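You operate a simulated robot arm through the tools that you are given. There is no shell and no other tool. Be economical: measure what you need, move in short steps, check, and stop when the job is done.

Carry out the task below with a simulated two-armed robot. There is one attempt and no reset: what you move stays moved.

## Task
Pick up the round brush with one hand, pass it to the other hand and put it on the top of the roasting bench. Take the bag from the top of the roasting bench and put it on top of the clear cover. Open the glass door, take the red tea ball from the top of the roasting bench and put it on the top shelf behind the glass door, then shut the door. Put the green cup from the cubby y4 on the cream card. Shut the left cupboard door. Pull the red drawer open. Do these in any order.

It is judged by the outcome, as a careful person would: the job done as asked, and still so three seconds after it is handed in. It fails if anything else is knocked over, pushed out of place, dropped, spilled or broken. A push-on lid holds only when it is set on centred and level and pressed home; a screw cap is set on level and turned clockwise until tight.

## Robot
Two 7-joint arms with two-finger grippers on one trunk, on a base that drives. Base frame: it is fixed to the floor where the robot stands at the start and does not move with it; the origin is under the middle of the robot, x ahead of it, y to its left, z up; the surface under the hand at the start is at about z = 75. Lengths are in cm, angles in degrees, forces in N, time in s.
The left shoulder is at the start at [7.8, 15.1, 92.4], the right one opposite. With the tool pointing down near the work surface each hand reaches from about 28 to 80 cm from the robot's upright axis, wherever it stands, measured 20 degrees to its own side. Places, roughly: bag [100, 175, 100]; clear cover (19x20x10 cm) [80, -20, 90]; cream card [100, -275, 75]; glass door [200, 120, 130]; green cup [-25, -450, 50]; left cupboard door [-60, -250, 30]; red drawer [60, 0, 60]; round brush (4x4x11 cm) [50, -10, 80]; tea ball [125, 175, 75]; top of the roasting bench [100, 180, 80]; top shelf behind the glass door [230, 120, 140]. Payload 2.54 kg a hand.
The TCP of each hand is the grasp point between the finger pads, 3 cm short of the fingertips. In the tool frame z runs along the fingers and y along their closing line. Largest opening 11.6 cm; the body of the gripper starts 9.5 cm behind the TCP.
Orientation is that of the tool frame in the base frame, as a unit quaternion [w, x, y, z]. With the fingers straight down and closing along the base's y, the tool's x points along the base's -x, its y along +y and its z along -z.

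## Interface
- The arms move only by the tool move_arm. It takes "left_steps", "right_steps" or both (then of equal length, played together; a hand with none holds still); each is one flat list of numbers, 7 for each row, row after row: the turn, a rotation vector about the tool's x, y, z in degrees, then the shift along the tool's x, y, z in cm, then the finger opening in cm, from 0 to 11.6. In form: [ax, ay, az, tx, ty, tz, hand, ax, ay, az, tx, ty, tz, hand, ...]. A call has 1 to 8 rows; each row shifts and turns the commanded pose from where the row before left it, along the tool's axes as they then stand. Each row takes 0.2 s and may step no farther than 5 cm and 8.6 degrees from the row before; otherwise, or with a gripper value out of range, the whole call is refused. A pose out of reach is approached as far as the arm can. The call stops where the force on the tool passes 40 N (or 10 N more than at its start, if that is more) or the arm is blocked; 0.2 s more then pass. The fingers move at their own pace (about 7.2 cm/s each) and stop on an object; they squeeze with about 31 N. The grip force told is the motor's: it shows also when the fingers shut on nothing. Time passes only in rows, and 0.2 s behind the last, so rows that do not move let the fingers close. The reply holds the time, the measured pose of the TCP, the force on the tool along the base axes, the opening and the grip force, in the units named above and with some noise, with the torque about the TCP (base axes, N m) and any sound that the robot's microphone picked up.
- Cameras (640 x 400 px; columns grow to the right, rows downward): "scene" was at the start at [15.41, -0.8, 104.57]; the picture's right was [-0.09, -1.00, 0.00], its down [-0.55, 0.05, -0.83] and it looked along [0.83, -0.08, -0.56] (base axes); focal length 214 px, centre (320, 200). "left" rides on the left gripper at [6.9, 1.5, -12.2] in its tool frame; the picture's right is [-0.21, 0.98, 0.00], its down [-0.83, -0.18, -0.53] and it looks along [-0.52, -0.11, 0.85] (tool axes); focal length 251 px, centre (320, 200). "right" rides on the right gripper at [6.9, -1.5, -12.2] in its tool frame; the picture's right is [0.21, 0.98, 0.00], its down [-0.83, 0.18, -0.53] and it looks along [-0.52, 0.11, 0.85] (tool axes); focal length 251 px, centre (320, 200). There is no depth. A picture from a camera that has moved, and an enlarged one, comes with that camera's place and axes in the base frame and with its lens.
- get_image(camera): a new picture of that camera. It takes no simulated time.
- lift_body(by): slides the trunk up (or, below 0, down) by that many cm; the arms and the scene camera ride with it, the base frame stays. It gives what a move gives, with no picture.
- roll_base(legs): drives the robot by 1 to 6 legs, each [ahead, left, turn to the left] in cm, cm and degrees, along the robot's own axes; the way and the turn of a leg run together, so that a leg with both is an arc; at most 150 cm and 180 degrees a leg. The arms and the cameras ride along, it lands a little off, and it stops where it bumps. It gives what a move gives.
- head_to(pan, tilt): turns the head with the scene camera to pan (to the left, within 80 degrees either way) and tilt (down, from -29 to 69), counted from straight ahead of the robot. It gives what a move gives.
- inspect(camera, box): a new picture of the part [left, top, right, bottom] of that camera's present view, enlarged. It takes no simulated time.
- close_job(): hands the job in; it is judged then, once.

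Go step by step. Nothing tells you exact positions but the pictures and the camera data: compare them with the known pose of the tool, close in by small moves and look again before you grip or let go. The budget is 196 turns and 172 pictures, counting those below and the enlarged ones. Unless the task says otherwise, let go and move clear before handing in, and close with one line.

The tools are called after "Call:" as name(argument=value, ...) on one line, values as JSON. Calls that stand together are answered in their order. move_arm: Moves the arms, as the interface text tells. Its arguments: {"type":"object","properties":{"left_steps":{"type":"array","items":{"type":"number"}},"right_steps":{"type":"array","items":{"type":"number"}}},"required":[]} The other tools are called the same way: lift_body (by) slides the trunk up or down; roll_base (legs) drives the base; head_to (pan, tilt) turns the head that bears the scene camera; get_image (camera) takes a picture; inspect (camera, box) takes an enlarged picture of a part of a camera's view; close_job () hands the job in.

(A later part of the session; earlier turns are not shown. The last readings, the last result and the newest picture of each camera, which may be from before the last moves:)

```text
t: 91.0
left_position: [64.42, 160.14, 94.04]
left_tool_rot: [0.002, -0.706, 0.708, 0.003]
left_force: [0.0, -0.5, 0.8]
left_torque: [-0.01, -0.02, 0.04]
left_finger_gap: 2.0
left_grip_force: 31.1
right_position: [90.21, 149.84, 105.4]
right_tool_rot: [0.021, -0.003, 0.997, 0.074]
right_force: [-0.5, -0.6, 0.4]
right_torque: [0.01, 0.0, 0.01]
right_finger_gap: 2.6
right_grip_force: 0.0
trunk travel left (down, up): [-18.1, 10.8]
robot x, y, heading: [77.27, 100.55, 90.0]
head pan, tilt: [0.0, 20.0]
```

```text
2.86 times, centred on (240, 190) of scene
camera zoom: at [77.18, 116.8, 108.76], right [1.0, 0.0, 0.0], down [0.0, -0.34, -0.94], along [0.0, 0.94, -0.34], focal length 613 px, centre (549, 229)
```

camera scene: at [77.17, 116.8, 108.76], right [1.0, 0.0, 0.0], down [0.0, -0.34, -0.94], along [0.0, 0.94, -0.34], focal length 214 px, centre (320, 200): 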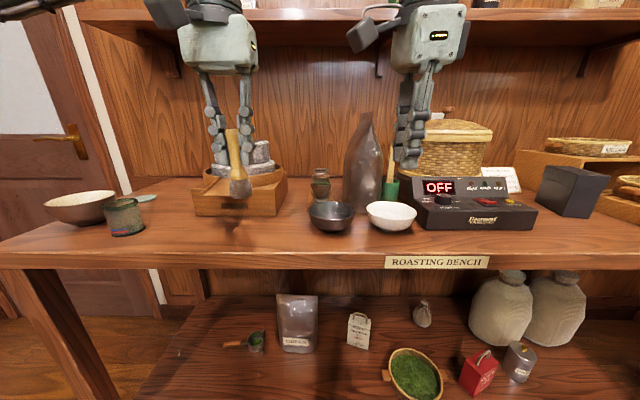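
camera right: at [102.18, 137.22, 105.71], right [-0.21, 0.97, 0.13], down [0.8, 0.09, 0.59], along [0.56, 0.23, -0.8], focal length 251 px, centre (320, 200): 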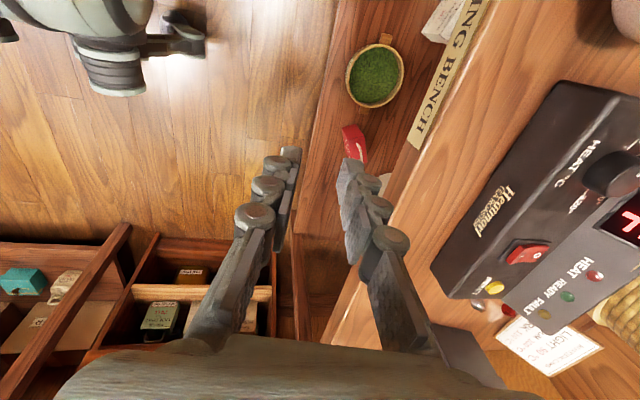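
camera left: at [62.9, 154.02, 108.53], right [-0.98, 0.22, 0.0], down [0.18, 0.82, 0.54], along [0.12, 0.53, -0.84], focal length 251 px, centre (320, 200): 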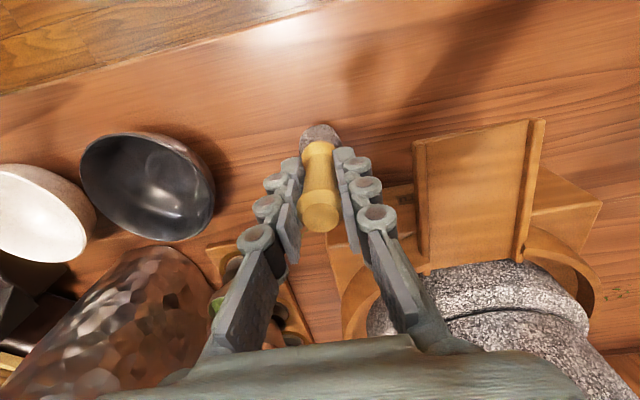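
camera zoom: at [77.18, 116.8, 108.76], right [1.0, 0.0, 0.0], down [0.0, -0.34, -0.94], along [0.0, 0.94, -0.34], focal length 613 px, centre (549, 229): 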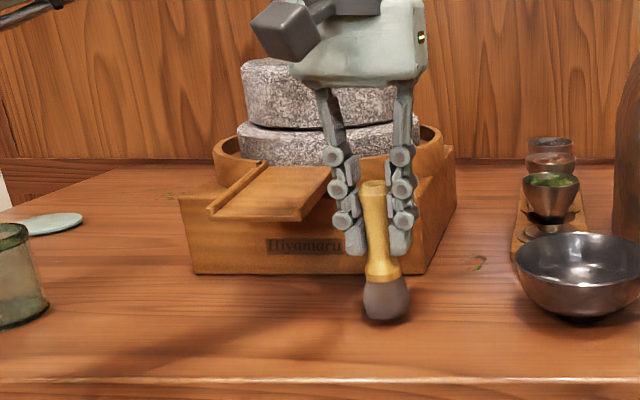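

I'll continue down slowly.

Call:
move_arm(left_steps=[0, 0, 0, 0, 0, 0.6, 0.5, 0, 0, 0, 0, 0, 0.4, 0.5])

Call:
move_arm(left_steps=[0, 0, 0, 0, 0, 0.4, 0.5, 0, 0, 0, 0, 0, 0, 0.5])

Call:
inspect(camera="scene", box=[200, 150, 300, 250])

```text
t: 91.6
left_position: [64.55, 160.07, 93.19]
left_tool_rot: [0.003, -0.706, 0.708, 0.001]
left_force: [0.3, 0.5, 4.5]
left_torque: [-0.01, -0.01, 0.01]
left_finger_gap: 1.99
left_grip_force: 31.6
right_position: [90.18, 149.68, 105.36]
right_tool_rot: [0.021, -0.003, 0.997, 0.074]
right_force: [0.9, -0.2, 0.0]
right_torque: [0.0, 0.04, 0.0]
right_finger_gap: 2.62
right_grip_force: 0.1
trunk travel left (down, up): [-18.1, 10.8]
robot x, y, heading: [77.36, 100.79, 90.1]
head pan, tilt: [0.0, 20.0]
```

```text
t: 92.2
left_position: [64.52, 160.1, 93.03]
left_tool_rot: [0.004, -0.706, 0.708, 0.004]
left_force: [-1.7, 2.9, 28.2]
left_torque: [0.09, 0.17, 0.0]
left_finger_gap: 2.0
left_grip_force: 30.9
right_position: [90.2, 149.32, 105.47]
right_tool_rot: [0.021, -0.003, 0.997, 0.075]
right_force: [-0.5, -0.3, -0.3]
right_torque: [-0.02, 0.01, 0.0]
right_finger_gap: 2.61
right_grip_force: 0.0
trunk travel left (down, up): [-18.1, 10.8]
robot x, y, heading: [77.59, 100.61, 90.2]
head pan, tilt: [0.0, 20.0]
```

```text
4.00 times, centred on (250, 200) of scene
camera zoom: at [77.21, 116.59, 108.84], right [1.0, 0.0, 0.0], down [0.0, -0.34, -0.94], along [0.0, 0.94, -0.34], focal length 858 px, centre (600, 200)
```

zoom: 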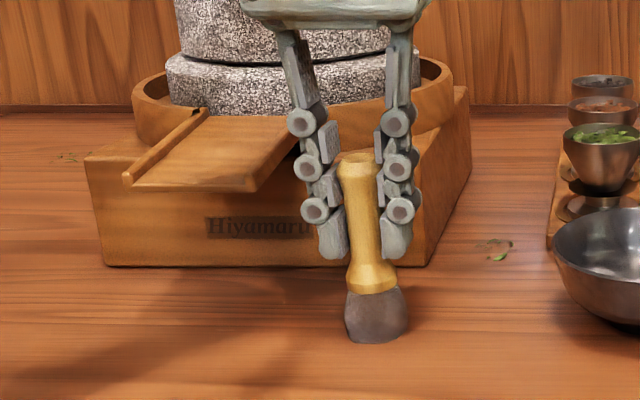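

The brush is on the bench. I'll ease off a touch, open, and lift clear.

Call:
move_arm(left_steps=[0, 0, 0, 0, 0, -0.3, 0.5, 0, 0, 0, 0, 0, 0, 3.2, 0, 0, 0, 0, 0, 0, 4.5, 0, 0, 0, 0, 0, -2, 4.5, 0, 0, 0, 0, 0, -4, 4.5, 0, 0, 0, 0, 0, -5, 4.5])

Call:
get_image(camera="scene")

Call:
get_image(camera="left")

```text
t: 93.6
left_position: [64.39, 159.98, 104.09]
left_tool_rot: [0.001, -0.705, 0.71, 0.002]
left_force: [0.3, 0.0, 0.8]
left_torque: [-0.01, -0.03, -0.01]
left_finger_gap: 4.49
left_grip_force: 0.0
right_position: [90.16, 149.68, 105.26]
right_tool_rot: [0.021, -0.003, 0.997, 0.075]
right_force: [-0.1, -0.1, -0.5]
right_torque: [0.0, 0.03, 0.0]
right_finger_gap: 2.6
right_grip_force: 0.0
trunk travel left (down, up): [-18.1, 10.8]
robot x, y, heading: [77.72, 100.55, 90.1]
head pan, tilt: [0.0, 20.0]
```

```text
110 pictures are left
camera scene: at [77.21, 116.73, 108.77], right [1.0, 0.0, 0.0], down [0.0, -0.34, -0.94], along [0.0, 0.94, -0.34], focal length 214 px, centre (320, 200)
```

scene: 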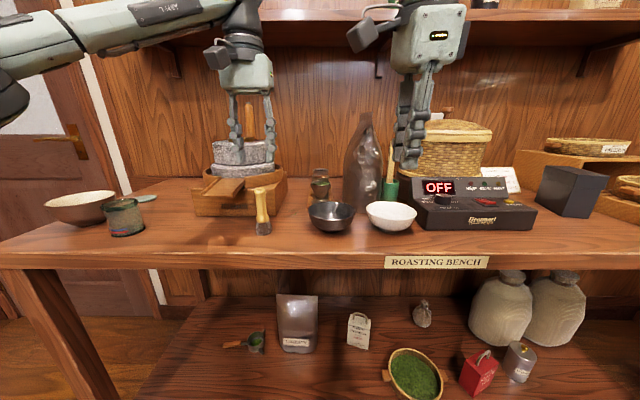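

```text
109 pictures are left
camera left: at [62.86, 152.96, 116.12], right [-0.98, 0.22, 0.0], down [0.19, 0.82, 0.54], along [0.12, 0.53, -0.84], focal length 251 px, centre (320, 200)
```

left: 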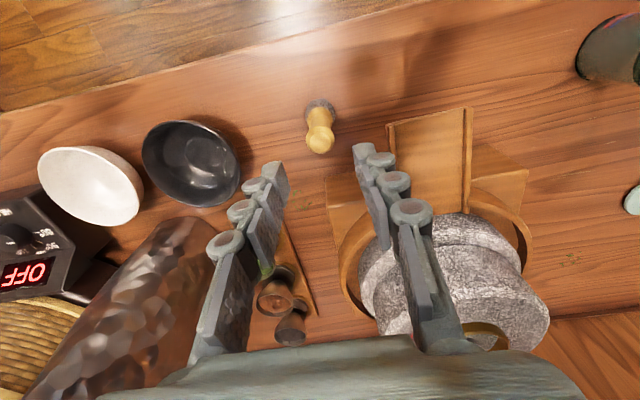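

The brush stands on the bench. Next is the tea ball, at about [137.5, 185, 85]. I'll retract the left hand and turn the right hand straight down, fingers closing left–right.

Call:
move_arm(left_steps=[0, 0, 0, 4, 0, -2, 4.5, 0, 0, 0, 4, 0, -2, 4.5, 0, 0, 0, 4, 0, -2, 4.5, 0, 0, 0, 4, 0, 0, 4.5, 0, 0, 0, 0, 0, 0, 4.5, 0, 0, 0, 0, 0, 0, 4.5, 0, 0, 0, 0, 0, 0, 4.5, 0, 0, 0, 0, 0, 0, 4.5], right_steps=[8, 2.4, 0, 0, 0, 0, 3.6, 0, 0, -8.5, 0, 0, 0, 3.6, 0, 0, -8.5, 0, 0, 0, 3.6, 0, 0, -8.5, 0, 0, 0, 3.6, 0, 0, -8.5, 0, 0, 0, 3.6, 0, 0, -8.5, 0, 0, 0, 3.6, 0, 0, -8.5, 0, 0, 0, 3.6, 0, 0, -8.5, 0, 0, 0, 3.6])

Call:
move_arm(right_steps=[0, 0, -8.5, 0, 0, 0, 3.6, 0, 0, -8.5, 0, 0, 0, 3.6, 0, 0, -8.5, 0, 0, 0, 3.6, 0, 0, -5, 0, 0, 0, 3.6])

Call:
roll_base(legs=[[0, -44, 0], [10, 0, 0]])

Call:
get_image(camera="right")

Call:
get_image(camera="scene")

```text
t: 95.4
left_position: [64.27, 144.06, 109.87]
left_tool_rot: [0.002, -0.706, 0.708, 0.002]
left_force: [0.1, -0.2, 0.1]
left_torque: [0.02, 0.0, 0.01]
left_finger_gap: 4.49
left_grip_force: 0.1
right_position: [90.8, 149.27, 104.97]
right_tool_rot: [0.003, -0.501, 0.865, 0.004]
right_force: [-0.5, 0.5, -0.3]
right_torque: [0.0, 0.02, 0.02]
right_finger_gap: 3.62
right_grip_force: 0.1
right hand out of reach, approached as far as the arm can: row 1
trunk travel left (down, up): [-18.1, 10.8]
robot x, y, heading: [77.28, 100.81, 90.2]
head pan, tilt: [0.0, 20.0]
```

```text
t: 96.4
left_position: [64.21, 144.15, 109.85]
left_tool_rot: [0.003, -0.705, 0.709, 0.003]
left_force: [0.8, 0.5, 0.0]
left_torque: [-0.01, -0.02, 0.0]
left_finger_gap: 4.53
left_grip_force: 0.2
right_position: [90.95, 149.22, 104.97]
right_tool_rot: [-0.004, 0.71, -0.704, -0.003]
right_force: [-0.5, -0.4, 0.2]
right_torque: [0.04, -0.02, -0.01]
right_finger_gap: 3.6
right_grip_force: 0.1
trunk travel left (down, up): [-18.1, 10.8]
robot x, y, heading: [77.28, 100.49, 89.9]
head pan, tilt: [0.0, 20.0]
```

```text
t: 101.9
left_position: [107.93, 154.24, 109.89]
left_tool_rot: [-0.002, 0.708, -0.706, -0.002]
left_force: [0.4, 0.5, 0.7]
left_torque: [0.0, 0.01, -0.02]
left_finger_gap: 4.5
left_grip_force: 0.0
right_position: [134.49, 159.71, 104.91]
right_tool_rot: [-0.004, 0.712, -0.702, -0.004]
right_force: [0.2, 0.4, 0.5]
right_torque: [0.01, 0.02, -0.03]
right_finger_gap: 3.6
right_grip_force: 0.0
trunk travel left (down, up): [-18.1, 10.8]
robot x, y, heading: [121.21, 110.76, 90.5]
head pan, tilt: [0.0, 20.0]
```

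```text
108 pictures are left
camera right: at [136.11, 152.64, 117.12], right [-0.97, -0.23, 0.0], down [-0.19, 0.82, 0.54], along [-0.12, 0.53, -0.84], focal length 251 px, centre (320, 200)
```

right: 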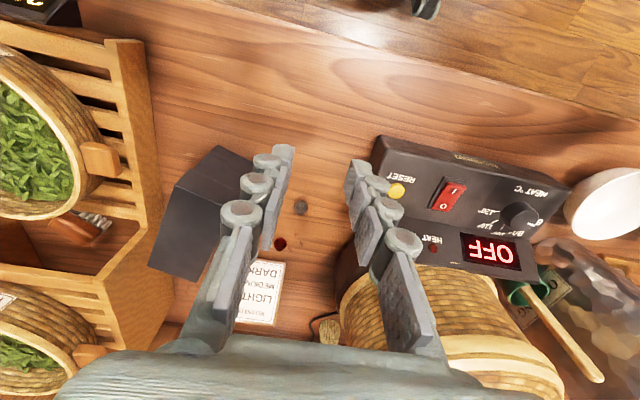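

```text
107 pictures are left
camera scene: at [120.89, 127.07, 108.75], right [1.0, 0.01, 0.0], down [0.0, -0.34, -0.94], along [-0.01, 0.94, -0.34], focal length 214 px, centre (320, 200)
```

scene: 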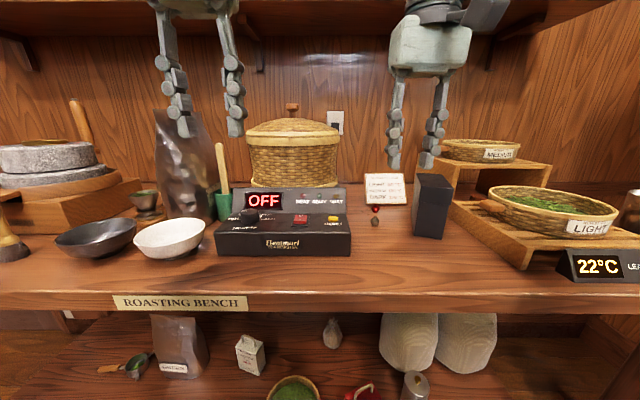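

The red ball is at about [136.1, 182.7, 86]. I'll move the right hand above it and look closer.

Call:
move_arm(right_steps=[0, 0, 0, -4.6, -0.4, 0, 3.6, 0, 0, 0, -4.6, -0.4, 0, 3.6, 0, 0, 0, -4.6, -0.4, 0, 3.6, 0, 0, 0, -4.6, -0.4, 0, 3.6, 0, 0, 0, -4.4, -0.3, 0, 3.6, 0, 0, 0, 0, 0, 4, 3.6, 0, 0, 0, 0, 0, 4, 3.6])

Call:
get_image(camera="right")

Call:
inspect(camera="scene", box=[330, 140, 430, 240])

```text
t: 103.3
left_position: [107.85, 154.15, 109.87]
left_tool_rot: [-0.002, 0.708, -0.706, -0.002]
left_force: [0.1, 0.0, -1.1]
left_torque: [-0.04, -0.02, 0.02]
left_finger_gap: 4.52
left_grip_force: 0.1
right_position: [144.51, 172.5, 99.29]
right_tool_rot: [-0.012, 0.712, -0.702, -0.015]
right_force: [4.7, -2.2, 17.2]
right_torque: [-0.18, -0.52, 0.18]
right_finger_gap: 1.45
right_grip_force: 6.1
right hand out of reach, approached as far as the arm can: row 1, 2, 3, 4, 5
trunk travel left (down, up): [-18.1, 10.8]
robot x, y, heading: [121.3, 110.62, 90.4]
head pan, tilt: [0.0, 20.0]
stopped in row 6 (right hand): the force on the tool passed its limit at 55 N (the readings are from after the stop); the commanded pose is now the measured one
```

```text
106 pictures are left
camera right: at [146.14, 165.2, 111.43], right [-0.97, -0.23, 0.0], down [-0.19, 0.8, 0.56], along [-0.13, 0.55, -0.83], focal length 251 px, centre (320, 200)
```

right: 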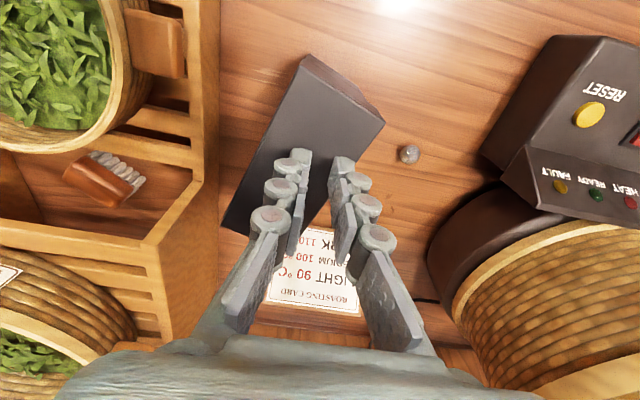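

```text
4.00 times, centred on (380, 190) of scene
camera zoom: at [120.88, 126.93, 108.8], right [1.0, 0.01, 0.0], down [0.0, -0.34, -0.94], along [-0.01, 0.94, -0.34], focal length 858 px, centre (80, 240)
```

zoom: 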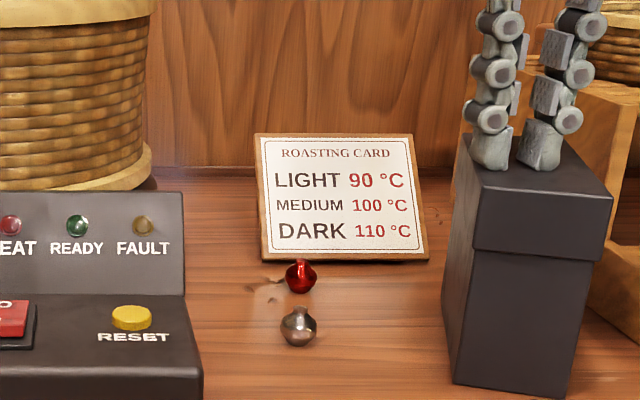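

The arm couldn't reach at that height, drifted right, and touched the grey box from above. The box still stands. I'll lift straight up, pull the left hand back, then use the base to get over the ball.

Call:
move_arm(right_steps=[0, 0, 0, 0, 0, -3, 3.6, 0, 0, 0, 0, 0, -3, 3.6], left_steps=[0, 0, 0, 4.5, 0, 0, 4.5, 0, 0, 0, 4.5, 0, 0, 4.5])

Call:
inspect(camera="scene", box=[330, 140, 470, 260])

```text
t: 103.9
left_position: [107.87, 145.09, 109.65]
left_tool_rot: [-0.002, 0.709, -0.705, -0.003]
left_force: [0.7, 0.4, 0.3]
left_torque: [0.0, 0.01, 0.02]
left_finger_gap: 4.5
left_grip_force: 0.1
right_position: [145.31, 171.08, 104.29]
right_tool_rot: [-0.008, 0.712, -0.702, -0.015]
right_force: [-0.5, -0.2, 0.5]
right_torque: [0.0, -0.02, -0.01]
right_finger_gap: 3.6
right_grip_force: 0.0
right hand out of reach, approached as far as the arm can: row 1, 2
trunk travel left (down, up): [-18.1, 10.8]
robot x, y, heading: [121.19, 110.97, 90.6]
head pan, tilt: [0.0, 20.0]
```

```text
3.33 times, centred on (400, 200) of scene
camera zoom: at [120.88, 126.98, 108.77], right [1.0, 0.01, 0.0], down [0.0, -0.34, -0.94], along [-0.01, 0.94, -0.34], focal length 715 px, centre (53, 200)
```

zoom: 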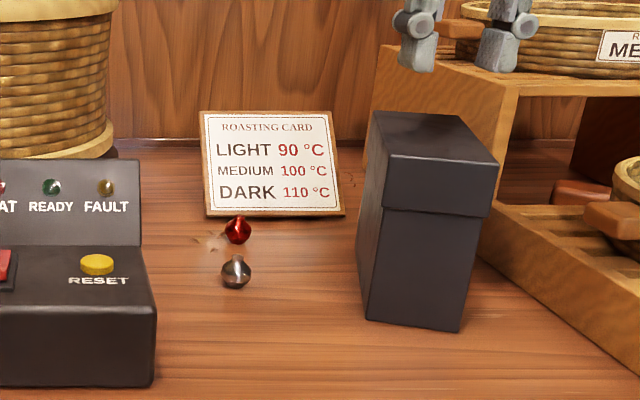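

The box is unmoved. I'll shift the base left and forward so the hand comes over the ball.

Call:
roll_base(legs=[[7.5, 9.2, 0]])

Call:
move_arm(right_steps=[0, 0, 0, 0, 0, 3, 3.6, 0, 0, 0, 0, 0, 3, 3.6, 0, 0, 0, -2, 0, 0, 3.6, 0, 0, 0, -2, 0, 0, 3.6])

Call:
get_image(camera="right")

```text
t: 105.4
left_position: [98.85, 152.48, 109.63]
left_tool_rot: [-0.002, 0.708, -0.707, -0.002]
left_force: [0.1, 0.9, -0.5]
left_torque: [0.01, -0.01, 0.03]
left_finger_gap: 4.51
left_grip_force: 0.1
right_position: [136.24, 178.19, 104.17]
right_tool_rot: [-0.009, 0.712, -0.702, -0.014]
right_force: [-0.2, 0.8, 0.0]
right_torque: [-0.03, -0.01, 0.01]
right_finger_gap: 3.6
right_grip_force: 0.1
trunk travel left (down, up): [-18.1, 10.8]
robot x, y, heading: [112.08, 118.27, 90.6]
head pan, tilt: [0.0, 20.0]
```

```text
t: 106.4
left_position: [98.7, 152.45, 109.75]
left_tool_rot: [-0.002, 0.708, -0.707, -0.001]
left_force: [0.5, -0.4, 0.4]
left_torque: [0.06, -0.01, 0.01]
left_finger_gap: 4.5
left_grip_force: 0.0
right_position: [136.08, 181.26, 98.37]
right_tool_rot: [-0.009, 0.711, -0.703, -0.014]
right_force: [-0.7, 0.2, 1.1]
right_torque: [0.01, -0.04, 0.0]
right_finger_gap: 3.6
right_grip_force: 0.2
right hand out of reach, approached as far as the arm can: row 4
trunk travel left (down, up): [-18.1, 10.8]
robot x, y, heading: [112.08, 117.7, 90.8]
head pan, tilt: [0.0, 20.0]
```

```text
103 pictures are left
camera right: at [137.91, 174.03, 110.41], right [-0.97, -0.23, 0.0], down [-0.19, 0.81, 0.56], along [-0.13, 0.55, -0.83], focal length 251 px, centre (320, 200)
```

right: 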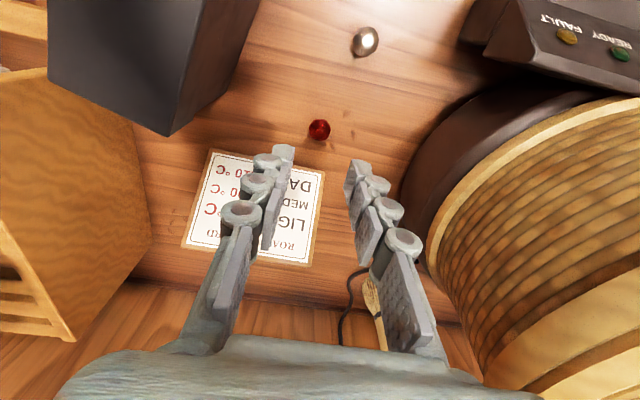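

The ball is at [136.0, 182.0]. I'll align and descend to just above the bench.

Call:
move_arm(right_steps=[0, 0, 0, -0.7, 0, 3, 3.6, 0, 0, 0, 0, 0, 3, 3.6, 0, 0, 0, 0, 0, 2.5, 3.6])

Call:
get_image(camera="right")

Call:
inspect(camera="scene", box=[350, 130, 450, 230])

```text
t: 107.2
left_position: [98.76, 152.49, 109.71]
left_tool_rot: [-0.002, 0.707, -0.707, -0.002]
left_force: [-0.1, -0.1, 0.8]
left_torque: [0.01, 0.0, -0.01]
left_finger_gap: 4.5
left_grip_force: 0.1
right_position: [135.8, 182.46, 89.88]
right_tool_rot: [-0.009, 0.711, -0.703, -0.015]
right_force: [0.1, 0.2, -1.0]
right_torque: [-0.02, -0.01, -0.01]
right_finger_gap: 3.61
right_grip_force: 0.1
trunk travel left (down, up): [-18.1, 10.8]
robot x, y, heading: [111.87, 117.93, 90.3]
head pan, tilt: [0.0, 20.0]
```

```text
102 pictures are left
camera right: at [137.66, 175.21, 101.87], right [-0.97, -0.23, 0.0], down [-0.19, 0.81, 0.56], along [-0.13, 0.55, -0.83], focal length 251 px, centre (320, 200)
```

right: 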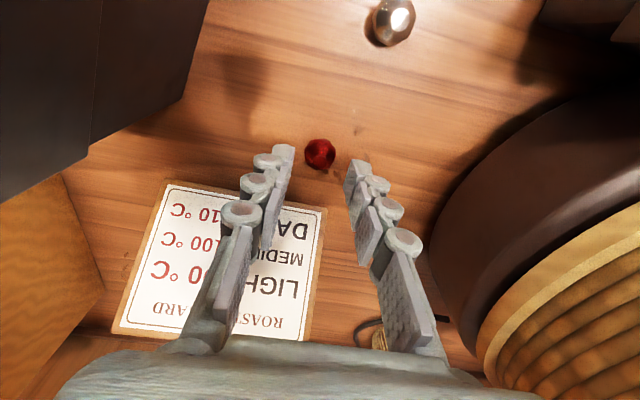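

```text
4.00 times, centred on (400, 180) of scene
camera zoom: at [111.74, 134.25, 108.76], right [1.0, 0.01, 0.0], down [0.0, -0.34, -0.94], along [-0.01, 0.94, -0.34], focal length 858 px, centre (0, 280)
```

zoom: 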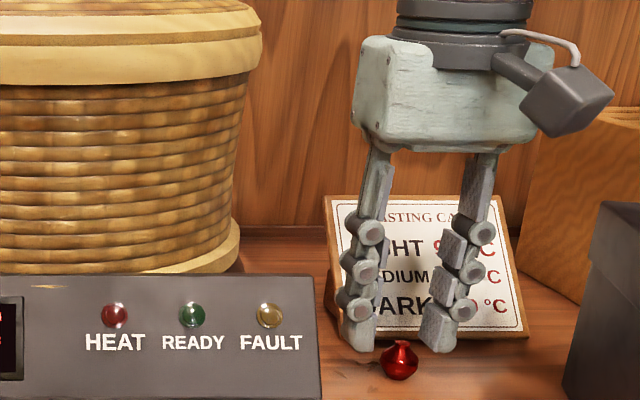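

The ball is between the fingers at [136.0, 182.0, 86.2]. I'll go down 1.4 cm, close and lift.

Call:
move_arm(right_steps=[0, 0, 0, 0.4, -0.2, 0.8, 3.6, 0, 0, 0, 0, 0, 0.6, 3.6, 0, 0, 0, 0, 0, 0, 1.5, 0, 0, 0, 0, 0, 0, 0.5, 0, 0, 0, 0, 0, 0, 0.5])

Call:
get_image(camera="right")

```text
t: 108.4
left_position: [98.71, 152.4, 109.68]
left_tool_rot: [-0.002, 0.708, -0.706, -0.002]
left_force: [0.4, -0.9, 0.0]
left_torque: [0.01, 0.02, 0.0]
left_finger_gap: 4.5
left_grip_force: 0.1
right_position: [136.12, 182.06, 88.51]
right_tool_rot: [-0.01, 0.712, -0.702, -0.014]
right_force: [0.6, -0.9, 0.1]
right_torque: [-0.02, 0.04, -0.04]
right_finger_gap: 1.75
right_grip_force: 31.0
trunk travel left (down, up): [-18.1, 10.8]
robot x, y, heading: [112.03, 118.05, 90.5]
head pan, tilt: [0.0, 20.0]
```

```text
100 pictures are left
camera right: at [137.9, 174.8, 100.44], right [-0.97, -0.23, 0.0], down [-0.19, 0.81, 0.56], along [-0.13, 0.55, -0.83], focal length 251 px, centre (320, 200)
```

right: 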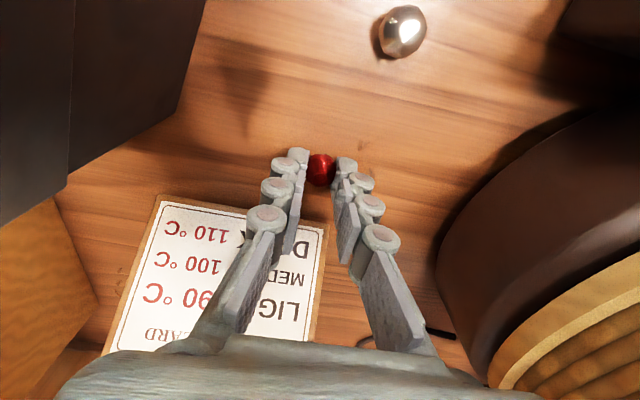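

The ball is gripped. I'll lift, retract over the bench, then check it and pan right toward the cabinet.

Call:
move_arm(right_steps=[0, 0, 0, 0, 0, -3, 0.5, 0, 0, 0, 0, 0, -3, 0.5, 0, 0, 0, 2, 0, -3, 0.5, 0, 0, 0, 3.5, 0, -2, 0.5, 0, 0, 0, 4.5, 0, -1, 0.5, 0, 0, 0, 4.5, 0, 0, 0.5, 0, 0, 0, 4.5, 0, 0, 0.5, 0, 0, 0, 4.5, 0, 0, 0.5])

Call:
get_image(camera="right")

Call:
head_to(pan=-75, tilt=5)

Call:
get_image(camera="scene")

```text
t: 110.2
left_position: [98.83, 152.32, 109.76]
left_tool_rot: [-0.002, 0.708, -0.706, -0.002]
left_force: [-0.5, 0.3, 0.1]
left_torque: [0.02, -0.01, 0.0]
left_finger_gap: 4.5
left_grip_force: 0.0
right_position: [136.61, 158.18, 99.47]
right_tool_rot: [-0.008, 0.712, -0.702, -0.014]
right_force: [-0.3, 0.1, -0.3]
right_torque: [-0.02, 0.02, 0.02]
right_finger_gap: 1.69
right_grip_force: 31.8
trunk travel left (down, up): [-18.1, 10.8]
robot x, y, heading: [112.03, 118.26, 90.6]
head pan, tilt: [0.0, 20.0]
```

```text
99 pictures are left
camera right: at [138.37, 150.98, 111.46], right [-0.97, -0.23, 0.0], down [-0.19, 0.81, 0.56], along [-0.13, 0.55, -0.83], focal length 251 px, centre (320, 200)
```

right: 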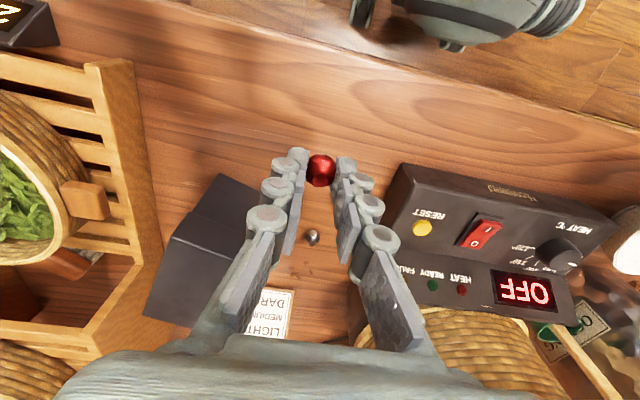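

```text
t: 111.7
left_position: [98.84, 152.4, 109.66]
left_tool_rot: [-0.002, 0.708, -0.706, -0.002]
left_force: [-0.2, -0.4, -0.5]
left_torque: [0.0, -0.02, 0.03]
left_finger_gap: 4.48
left_grip_force: 0.1
right_position: [136.52, 158.36, 99.57]
right_tool_rot: [-0.009, 0.712, -0.702, -0.014]
right_force: [0.5, 0.4, -0.7]
right_torque: [0.0, 0.01, -0.01]
right_finger_gap: 1.7
right_grip_force: 30.8
trunk travel left (down, up): [-18.1, 10.8]
robot x, y, heading: [111.77, 118.11, 90.7]
head pan, tilt: [-75.0, 5.0]
```

```text
98 pictures are left
camera scene: at [120.66, 127.38, 111.2], right [0.27, -0.96, 0.0], down [-0.08, -0.02, -1.0], along [0.96, 0.27, -0.09], focal length 214 px, centre (320, 200)
```

scene: 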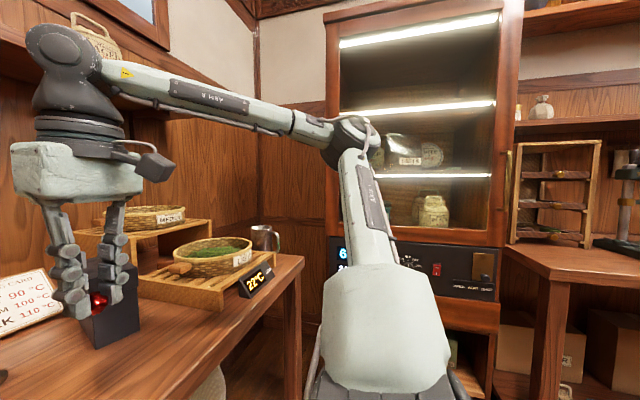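

The ball is held. The cabinet's glass door has its handle on the right at about [197, 90, 102–120] and its hinge on the left near y≈144. The top shelf is at z≈140. I'll back away, turn to face the cabinet, and raise the trunk.

Call:
roll_base(legs=[[-30, -15, 0], [0, 0, -90]])

Call:
lift_body(by=10.5)

Call:
head_to(pan=0, tilt=5)

Call:
get_image(camera="scene")

```text
t: 117.8
left_position: [162.12, 101.6, 109.62]
left_tool_rot: [0.003, 0.004, 1.0, 0.0]
left_force: [-0.2, 0.4, -0.5]
left_torque: [0.0, 0.01, -0.02]
left_finger_gap: 4.49
left_grip_force: 0.1
right_position: [167.59, 63.78, 99.5]
right_tool_rot: [0.016, -0.001, 1.0, 0.004]
right_force: [-0.6, 0.2, -0.2]
right_torque: [0.04, 0.0, -0.01]
right_finger_gap: 1.81
right_grip_force: 30.6
trunk travel left (down, up): [-18.1, 10.8]
robot x, y, heading: [127.55, 89.14, -0.3]
head pan, tilt: [-75.0, 5.0]
```

```text
t: 119.2
left_position: [161.99, 101.76, 120.2]
left_tool_rot: [0.003, 0.003, 1.0, 0.0]
left_force: [0.4, 0.4, 0.6]
left_torque: [0.0, 0.02, 0.0]
left_finger_gap: 4.52
left_grip_force: 0.0
right_position: [167.6, 63.71, 109.97]
right_tool_rot: [0.017, -0.002, 1.0, 0.004]
right_force: [0.2, -0.5, -0.4]
right_torque: [0.01, 0.02, 0.01]
right_finger_gap: 1.81
right_grip_force: 30.8
trunk travel left (down, up): [-28.6, 0.3]
robot x, y, heading: [127.67, 88.9, -0.2]
head pan, tilt: [-75.0, 5.0]
```

```text
t: 120.7
left_position: [162.09, 101.58, 120.23]
left_tool_rot: [0.003, 0.003, 1.0, 0.0]
left_force: [0.1, 0.1, -0.5]
left_torque: [-0.02, 0.01, 0.08]
left_finger_gap: 4.48
left_grip_force: 0.0
right_position: [167.58, 63.75, 109.96]
right_tool_rot: [0.017, -0.002, 1.0, 0.003]
right_force: [0.3, 0.2, 0.0]
right_torque: [-0.05, -0.01, 0.01]
right_finger_gap: 1.84
right_grip_force: 30.9
trunk travel left (down, up): [-28.6, 0.3]
robot x, y, heading: [127.69, 88.76, 0.1]
head pan, tilt: [0.0, 5.0]
```

```text
97 pictures are left
camera scene: at [143.33, 88.69, 121.7], right [0.0, -1.0, 0.0], down [-0.09, 0.0, -1.0], along [1.0, 0.0, -0.09], focal length 214 px, centre (320, 200)
```

scene: 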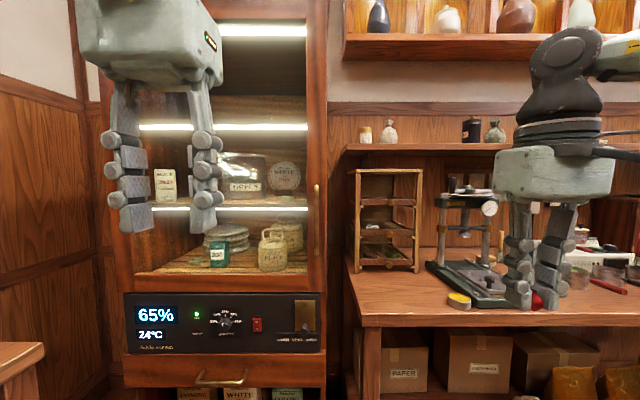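

The handle is a vertical bar at y≈89, z 108–121. I'll shift the base right so it sits in front of the left arm, and pitch the left hand to point forward.

Call:
roll_base(legs=[[-3, -14, 0]])

Call:
move_arm(left_steps=[0, 0, 0, -4.5, 0, 0, 5, 0, 0, 0, -4.5, 0, 0, 5, 0, -8.5, 0, 0, 0, 0, 5, 0, -8.5, 0, 0, 0, 0, 5, 0, -8.5, 0, 0, 0, 0, 5, 0, -8.5, 0, 0, 0, 0, 5, 0, -8.5, 0, 0, 0, 0, 5, 0, -8.5, 0, 0, 0, 0, 5])

Call:
move_arm(left_steps=[0, -8.5, 0, 0, 0, 0, 5, 0, -8.5, 0, 0, 0, 0, 5])

Call:
get_image(camera="left")

Call:
get_image(camera="scene")

```text
t: 122.6
left_position: [159.06, 87.88, 120.15]
left_tool_rot: [0.003, 0.005, 1.0, 0.0]
left_force: [0.1, 0.4, 0.6]
left_torque: [0.0, -0.01, -0.01]
left_finger_gap: 4.52
left_grip_force: 0.1
right_position: [164.42, 50.0, 109.97]
right_tool_rot: [0.016, 0.0, 1.0, 0.004]
right_force: [-0.2, 0.2, -0.1]
right_torque: [0.0, 0.04, 0.02]
right_finger_gap: 1.86
right_grip_force: 31.1
trunk travel left (down, up): [-28.6, 0.3]
robot x, y, heading: [124.53, 75.12, -0.3]
head pan, tilt: [0.0, 5.0]
```

```text
t: 124.4
left_position: [168.09, 87.76, 120.22]
left_tool_rot: [0.434, 0.006, 0.901, -0.003]
left_force: [0.0, 0.0, -0.5]
left_torque: [0.04, -0.01, -0.01]
left_finger_gap: 4.97
left_grip_force: 0.1
right_position: [164.4, 49.86, 110.07]
right_tool_rot: [0.016, 0.0, 1.0, 0.004]
right_force: [0.5, -0.2, 0.0]
right_torque: [0.02, -0.02, 0.02]
right_finger_gap: 1.86
right_grip_force: 31.5
trunk travel left (down, up): [-28.6, 0.3]
robot x, y, heading: [124.44, 75.06, -0.4]
head pan, tilt: [0.0, 5.0]
```

```text
t: 125.0
left_position: [168.08, 87.69, 120.23]
left_tool_rot: [0.562, 0.004, 0.827, -0.004]
left_force: [0.8, -0.2, -0.4]
left_torque: [-0.02, -0.02, -0.03]
left_finger_gap: 4.98
left_grip_force: 0.1
right_position: [164.37, 50.0, 110.02]
right_tool_rot: [0.016, 0.0, 1.0, 0.004]
right_force: [0.7, 0.9, -0.3]
right_torque: [0.01, 0.01, 0.02]
right_finger_gap: 1.84
right_grip_force: 30.9
trunk travel left (down, up): [-28.6, 0.3]
robot x, y, heading: [124.7, 75.06, -0.6]
head pan, tilt: [0.0, 5.0]
```

```text
96 pictures are left
camera left: at [154.15, 89.38, 118.28], right [0.09, 0.98, 0.2], down [-0.19, -0.18, 0.96], along [0.98, -0.12, 0.17], focal length 251 px, centre (320, 200)
```

left: 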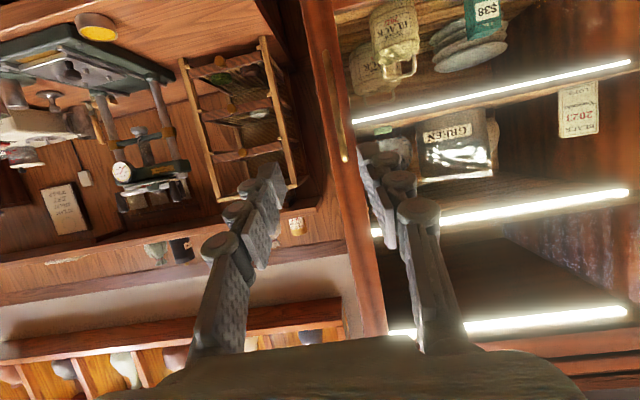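

```text
95 pictures are left
camera scene: at [140.32, 74.9, 121.7], right [0.0, -1.0, 0.0], down [-0.09, 0.0, -1.0], along [1.0, 0.0, -0.09], focal length 214 px, centre (320, 200)
```

scene: 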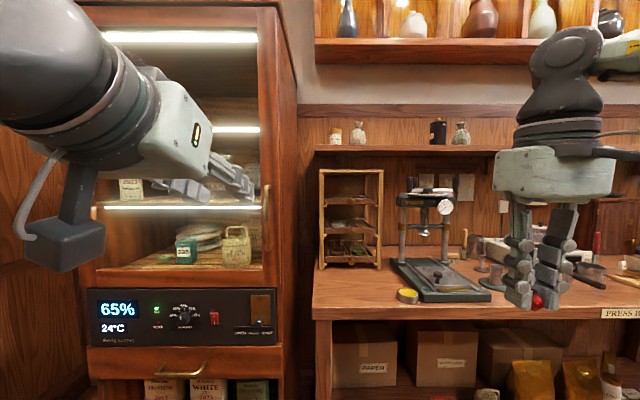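

The handle is at about [197.3, 89.6, 102–120]. I'll advance toward it and stop about 10 cm short.

Call:
move_arm(left_steps=[0, 0, 0, 0.25, 0.5, 4.9, 5, 0, 0, 0, 0.25, 0.5, 4.9, 5, 0, 0, 0, 0.25, 0.5, 4.9, 5, 0, 0, 0, 0.25, 0.5, 4.9, 5])

Call:
get_image(camera="left")

Call:
inspect(camera="scene", box=[180, 120, 340, 260])

```text
t: 126.0
left_position: [186.27, 89.82, 111.81]
left_tool_rot: [0.561, 0.005, 0.828, -0.003]
left_force: [-0.3, -0.2, 0.3]
left_torque: [-0.01, 0.0, 0.03]
left_finger_gap: 4.99
left_grip_force: 0.0
right_position: [164.49, 49.9, 109.98]
right_tool_rot: [0.016, 0.0, 1.0, 0.003]
right_force: [0.1, 0.4, 0.1]
right_torque: [-0.03, -0.01, -0.06]
right_finger_gap: 1.86
right_grip_force: 30.7
trunk travel left (down, up): [-28.6, 0.3]
robot x, y, heading: [124.66, 75.15, -0.5]
head pan, tilt: [0.0, 5.0]
```

```text
94 pictures are left
camera left: at [172.24, 91.39, 109.88], right [0.09, 0.98, 0.2], down [-0.19, -0.18, 0.96], along [0.98, -0.13, 0.17], focal length 251 px, centre (320, 200)
```

left: 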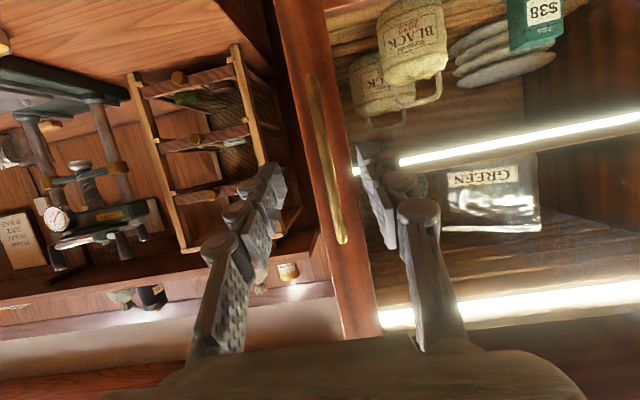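

```text
2.86 times, centred on (260, 190) of scene
camera zoom: at [140.38, 74.9, 121.69], right [0.0, -1.0, 0.0], down [-0.09, 0.0, -1.0], along [1.0, 0.0, -0.09], focal length 613 px, centre (491, 229)
```

zoom: 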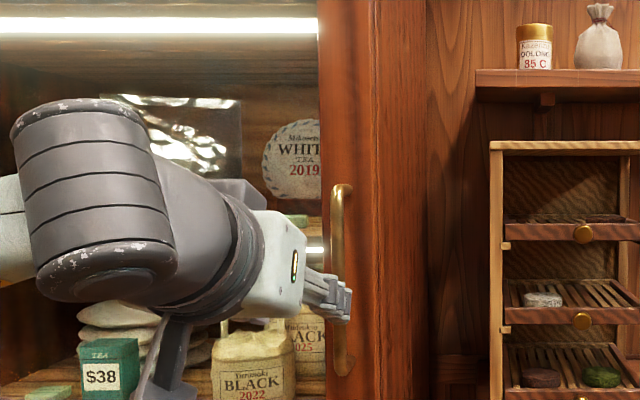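

It's well centred. I'll advance the last 10 cm and close on the bar.

Call:
move_arm(left_steps=[0, 0, 0, -0.97, -0.1, 3.15, 5, 0, 0, 0, -0.97, -0.1, 3.15, 5, 0, 0, 0, -0.97, -0.1, 3.15, 5, 0, 0, 0, 0, 0, 0, 2.5, 0, 0, 0, 0, 0, 0, 0.5, 0, 0, 0, 0, 0, 0, 0.5, 0, 0, 0, 0, 0, 0, 0.5])

Call:
get_image(camera="left")

```text
t: 127.6
left_position: [195.7, 89.09, 111.07]
left_tool_rot: [0.561, 0.005, 0.828, -0.003]
left_force: [-0.5, 0.2, 0.6]
left_torque: [0.02, 0.02, -0.01]
left_finger_gap: 0.53
left_grip_force: 0.1
right_position: [164.51, 49.92, 109.98]
right_tool_rot: [0.016, 0.0, 1.0, 0.004]
right_force: [0.4, 0.4, 0.4]
right_torque: [-0.01, 0.02, 0.02]
right_finger_gap: 1.86
right_grip_force: 31.4
trunk travel left (down, up): [-28.6, 0.3]
robot x, y, heading: [124.93, 74.9, -0.2]
head pan, tilt: [0.0, 5.0]
```

```text
92 pictures are left
camera left: at [181.79, 90.77, 109.21], right [0.09, 0.98, 0.2], down [-0.19, -0.18, 0.96], along [0.98, -0.13, 0.17], focal length 251 px, centre (320, 200)
```

left: 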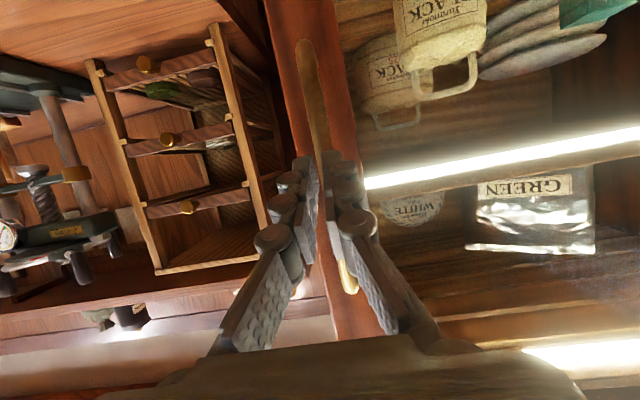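

The fingers closed on nothing, so the handle is farther off, x≈202. I'll reopen and advance more.

Call:
move_arm(left_steps=[0, 0, 0, 0, 0, 0, 4, 0, 0, 0, 0, 0, 0, 4.5, 0, 0, 0, -0.74, 0, 1.86, 4.5, 0, 0, 0, -0.74, 0, 1.86, 4.5])

Call:
get_image(camera="left")

Call:
inspect(camera="scene", box=[220, 150, 300, 230])

```text
t: 128.6
left_position: [200.02, 89.17, 111.11]
left_tool_rot: [0.561, 0.004, 0.828, -0.003]
left_force: [0.0, 0.3, 0.4]
left_torque: [0.0, -0.01, -0.03]
left_finger_gap: 4.48
left_grip_force: 0.0
right_position: [164.42, 49.91, 109.86]
right_tool_rot: [0.017, 0.0, 1.0, 0.004]
right_force: [0.4, 0.3, 0.2]
right_torque: [-0.01, -0.01, 0.04]
right_finger_gap: 1.82
right_grip_force: 31.9
trunk travel left (down, up): [-28.6, 0.3]
robot x, y, heading: [124.48, 75.33, -0.3]
head pan, tilt: [0.0, 5.0]
```

```text
91 pictures are left
camera left: at [185.92, 90.68, 109.21], right [0.09, 0.98, 0.2], down [-0.19, -0.18, 0.96], along [0.98, -0.12, 0.17], focal length 251 px, centre (320, 200)
```

left: 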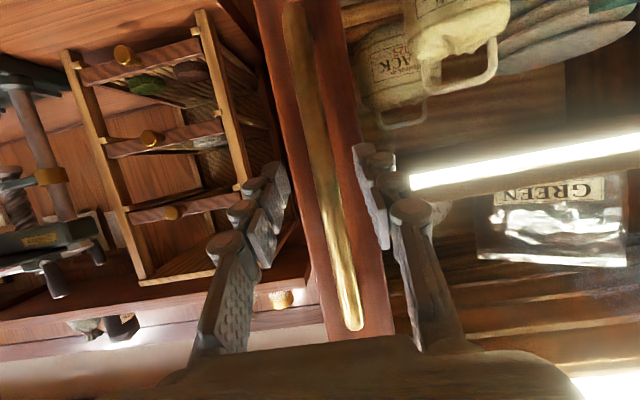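

```text
5.00 times, centred on (260, 190) of scene
camera zoom: at [140.33, 74.88, 121.69], right [0.0, -1.0, 0.0], down [-0.09, 0.0, -1.0], along [1.0, 0.0, -0.09], focal length 1072 px, centre (620, 250)
```

zoom: 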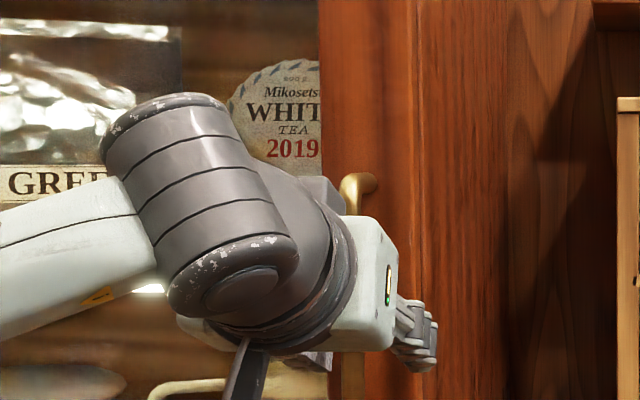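

The bar now lies between the fingers. I'll close.

Call:
move_arm(left_steps=[0, 0, 0, 0, 0.2, 0, 2.5, 0, 0, 0, 0, 0, 0, 0.5, 0, 0, 0, 0, 0, 0, 0.5, 0, 0, 0, 0, 0, 0, 0.5])

```text
t: 129.6
left_position: [199.88, 89.59, 111.17]
left_tool_rot: [0.561, 0.003, 0.827, -0.002]
left_force: [0.4, 7.3, 0.5]
left_torque: [0.06, 0.09, 0.03]
left_finger_gap: 1.17
left_grip_force: 38.4
right_position: [164.41, 50.04, 110.05]
right_tool_rot: [0.016, 0.001, 1.0, 0.002]
right_force: [0.6, -0.5, -0.3]
right_torque: [-0.02, -0.02, -0.01]
right_finger_gap: 1.86
right_grip_force: 31.0
trunk travel left (down, up): [-28.6, 0.3]
robot x, y, heading: [124.77, 74.8, -0.4]
head pan, tilt: [0.0, 5.0]
```

The handle is gripped with a 1.17 cm gap. I'll pull along an arc about the hinge near [203, 144], turning the hand with the door.

Call:
move_arm(left_steps=[3.72, 0, 1.47, 1.4, 0.34, -3.53, 0.5, 3.72, 0, 1.47, 1.4, 0.34, -3.53, 0.5, 3.72, 0, 1.47, 1.4, 0.34, -3.53, 0.5, 3.72, 0, 1.47, 1.4, 0.34, -3.53, 0.5])

Call:
get_image(camera="scene")

```text
t: 130.6
left_position: [185.18, 92.45, 111.26]
left_tool_rot: [0.555, 0.119, 0.82, -0.081]
left_force: [4.2, 14.3, -3.0]
left_torque: [0.12, -0.75, 0.11]
left_finger_gap: 1.18
left_grip_force: 38.6
right_position: [164.49, 50.16, 109.91]
right_tool_rot: [0.017, 0.0, 1.0, 0.002]
right_force: [-0.3, -0.1, 0.1]
right_torque: [0.0, -0.01, -0.01]
right_finger_gap: 1.83
right_grip_force: 31.0
trunk travel left (down, up): [-28.6, 0.3]
robot x, y, heading: [124.84, 75.16, -0.4]
head pan, tilt: [0.0, 5.0]
```

```text
89 pictures are left
camera scene: at [140.32, 75.08, 121.69], right [0.0, -1.0, 0.0], down [-0.09, 0.0, -1.0], along [1.0, -0.01, -0.09], focal length 214 px, centre (320, 200)
```

scene: 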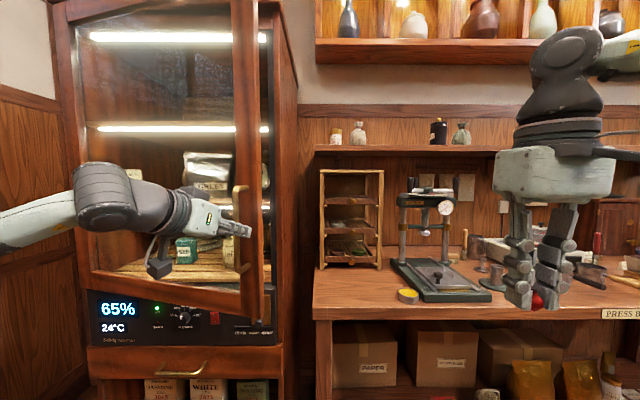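

The door is swinging open. I'll continue the arc with a bit more inward motion.

Call:
move_arm(left_steps=[3.72, 0, 1.47, 1.4, 0.55, -3.4, 0.5, 3.72, 0, 1.47, 1.4, 0.55, -3.4, 0.5, 3.72, 0, 1.47, 1.4, 0.5, -3.4, 0.5, 3.72, 0, 1.47, 1.4, 0.5, -3.4, 0.5])

Call:
get_image(camera="scene")

```text
t: 131.6
left_position: [171.75, 99.05, 111.08]
left_tool_rot: [0.538, 0.237, 0.793, -0.161]
left_force: [-19.2, -30.9, 3.4]
left_torque: [0.47, 0.69, 0.06]
left_finger_gap: 1.17
left_grip_force: 38.5
right_position: [164.05, 49.69, 109.95]
right_tool_rot: [0.018, 0.001, 1.0, 0.005]
right_force: [0.6, -0.3, -0.3]
right_torque: [-0.03, -0.03, -0.02]
right_finger_gap: 1.84
right_grip_force: 31.3
trunk travel left (down, up): [-28.6, 0.3]
robot x, y, heading: [124.66, 74.89, -0.2]
head pan, tilt: [0.0, 5.0]
```

```text
88 pictures are left
camera scene: at [139.96, 74.49, 121.75], right [-0.01, -1.0, 0.0], down [-0.08, 0.0, -1.0], along [1.0, -0.01, -0.08], focal length 214 px, centre (320, 200)
```

scene: 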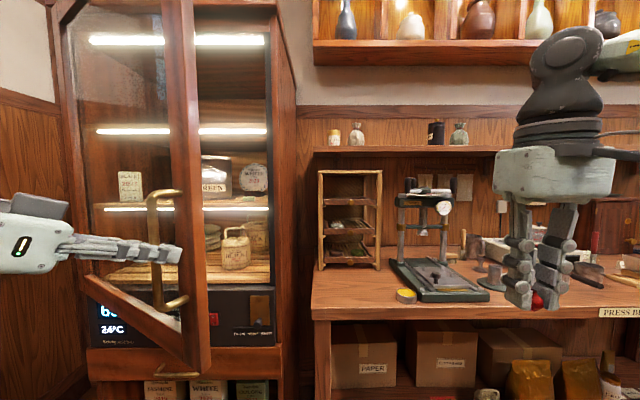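

The door is about 32° open and the motion fits a hinge at [203, 144]. I'll pull another 16°.

Call:
move_arm(left_steps=[3.72, 0, 1.47, 1.4, 0.1, -3.5, 0.5, 3.72, 0, 1.47, 1.4, 0.25, -3.5, 0.5, 3.72, 0, 1.47, 1.4, 0.3, -3.5, 0.5, 3.72, 0, 1.47, 1.4, 0.3, -3.5, 0.5])

Call:
get_image(camera="scene")

```text
t: 131.9
left_position: [171.18, 99.35, 110.96]
left_tool_rot: [0.538, 0.243, 0.788, -0.172]
left_force: [-10.6, -14.0, 4.6]
left_torque: [-0.63, -1.01, 0.02]
left_finger_gap: 1.21
left_grip_force: 38.5
left hand out of reach, approached as far as the arm can: row 1
right_position: [164.29, 49.75, 109.98]
right_tool_rot: [0.016, 0.001, 1.0, 0.003]
right_force: [-0.1, -0.5, 0.2]
right_torque: [-0.07, 0.0, 0.03]
right_finger_gap: 1.84
right_grip_force: 31.0
trunk travel left (down, up): [-28.6, 0.3]
robot x, y, heading: [124.29, 75.15, -0.4]
head pan, tilt: [0.0, 5.0]
stopped in row 1 (left hand): the force on the tool passed its limit at 69 N (the readings are from after the stop); the commanded pose is now the measured one
```

```text
87 pictures are left
camera scene: at [140.14, 74.77, 121.74], right [-0.01, -1.0, 0.0], down [-0.09, 0.0, -1.0], along [1.0, -0.01, -0.09], focal length 214 px, centre (320, 200)
```

scene: 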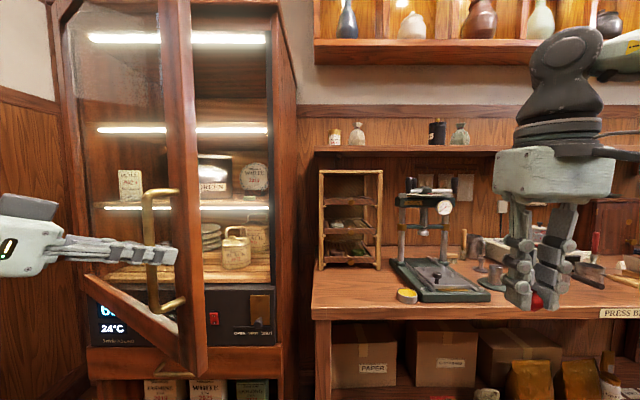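

The arm is at its limit, so I'll let the base carry the door on. It will move rigidly about the hinge by 14°.

Call:
roll_base(legs=[[-8.4, 9.6, -7], [-8.4, 9.6, -7]])

Call:
get_image(camera="scene")

```text
t: 134.0
left_position: [165.54, 103.65, 111.12]
left_tool_rot: [0.524, 0.301, 0.768, -0.213]
left_force: [-5.5, -6.7, 1.4]
left_torque: [-0.74, -0.72, 0.05]
left_finger_gap: 1.21
left_grip_force: 38.6
right_position: [151.74, 55.92, 109.79]
right_tool_rot: [0.016, 0.073, 0.997, 0.004]
right_force: [0.1, 1.0, 0.0]
right_torque: [-0.01, -0.03, 0.0]
right_finger_gap: 1.83
right_grip_force: 30.8
trunk travel left (down, up): [-28.6, 0.3]
robot x, y, heading: [115.87, 86.42, -8.8]
head pan, tilt: [0.0, 5.0]
stopped in leg 2: the force on the tool passed its limit at 40 N (the readings are from after the stop); the commanded pose is now the measured one
```

```text
86 pictures are left
camera scene: at [131.41, 84.09, 121.71], right [-0.15, -0.99, 0.0], down [-0.08, 0.01, -1.0], along [0.99, -0.15, -0.09], focal length 214 px, centre (320, 200)
```

scene: 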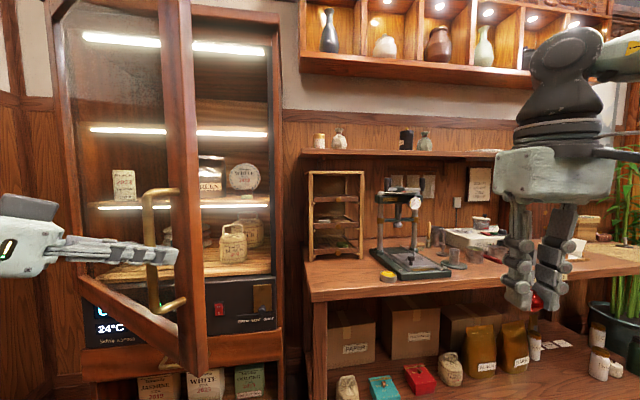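

The door is about 40° open. I'll do one more small base arc.

Call:
roll_base(legs=[[-4.9, 5.4, -4], [-4.9, 5.4, -4]])

```text
t: 136.0
left_position: [160.04, 109.11, 110.99]
left_tool_rot: [0.505, 0.355, 0.747, -0.247]
left_force: [-22.8, -20.0, 0.5]
left_torque: [0.19, 0.5, 0.06]
left_finger_gap: 1.21
left_grip_force: 37.9
right_position: [139.84, 63.69, 109.92]
right_tool_rot: [0.017, 0.142, 0.99, 0.003]
right_force: [-0.8, 0.3, -0.4]
right_torque: [0.02, -0.03, -0.01]
right_finger_gap: 1.86
right_grip_force: 31.4
trunk travel left (down, up): [-28.6, 0.3]
robot x, y, heading: [108.93, 98.98, -16.4]
head pan, tilt: [0.0, 5.0]
```

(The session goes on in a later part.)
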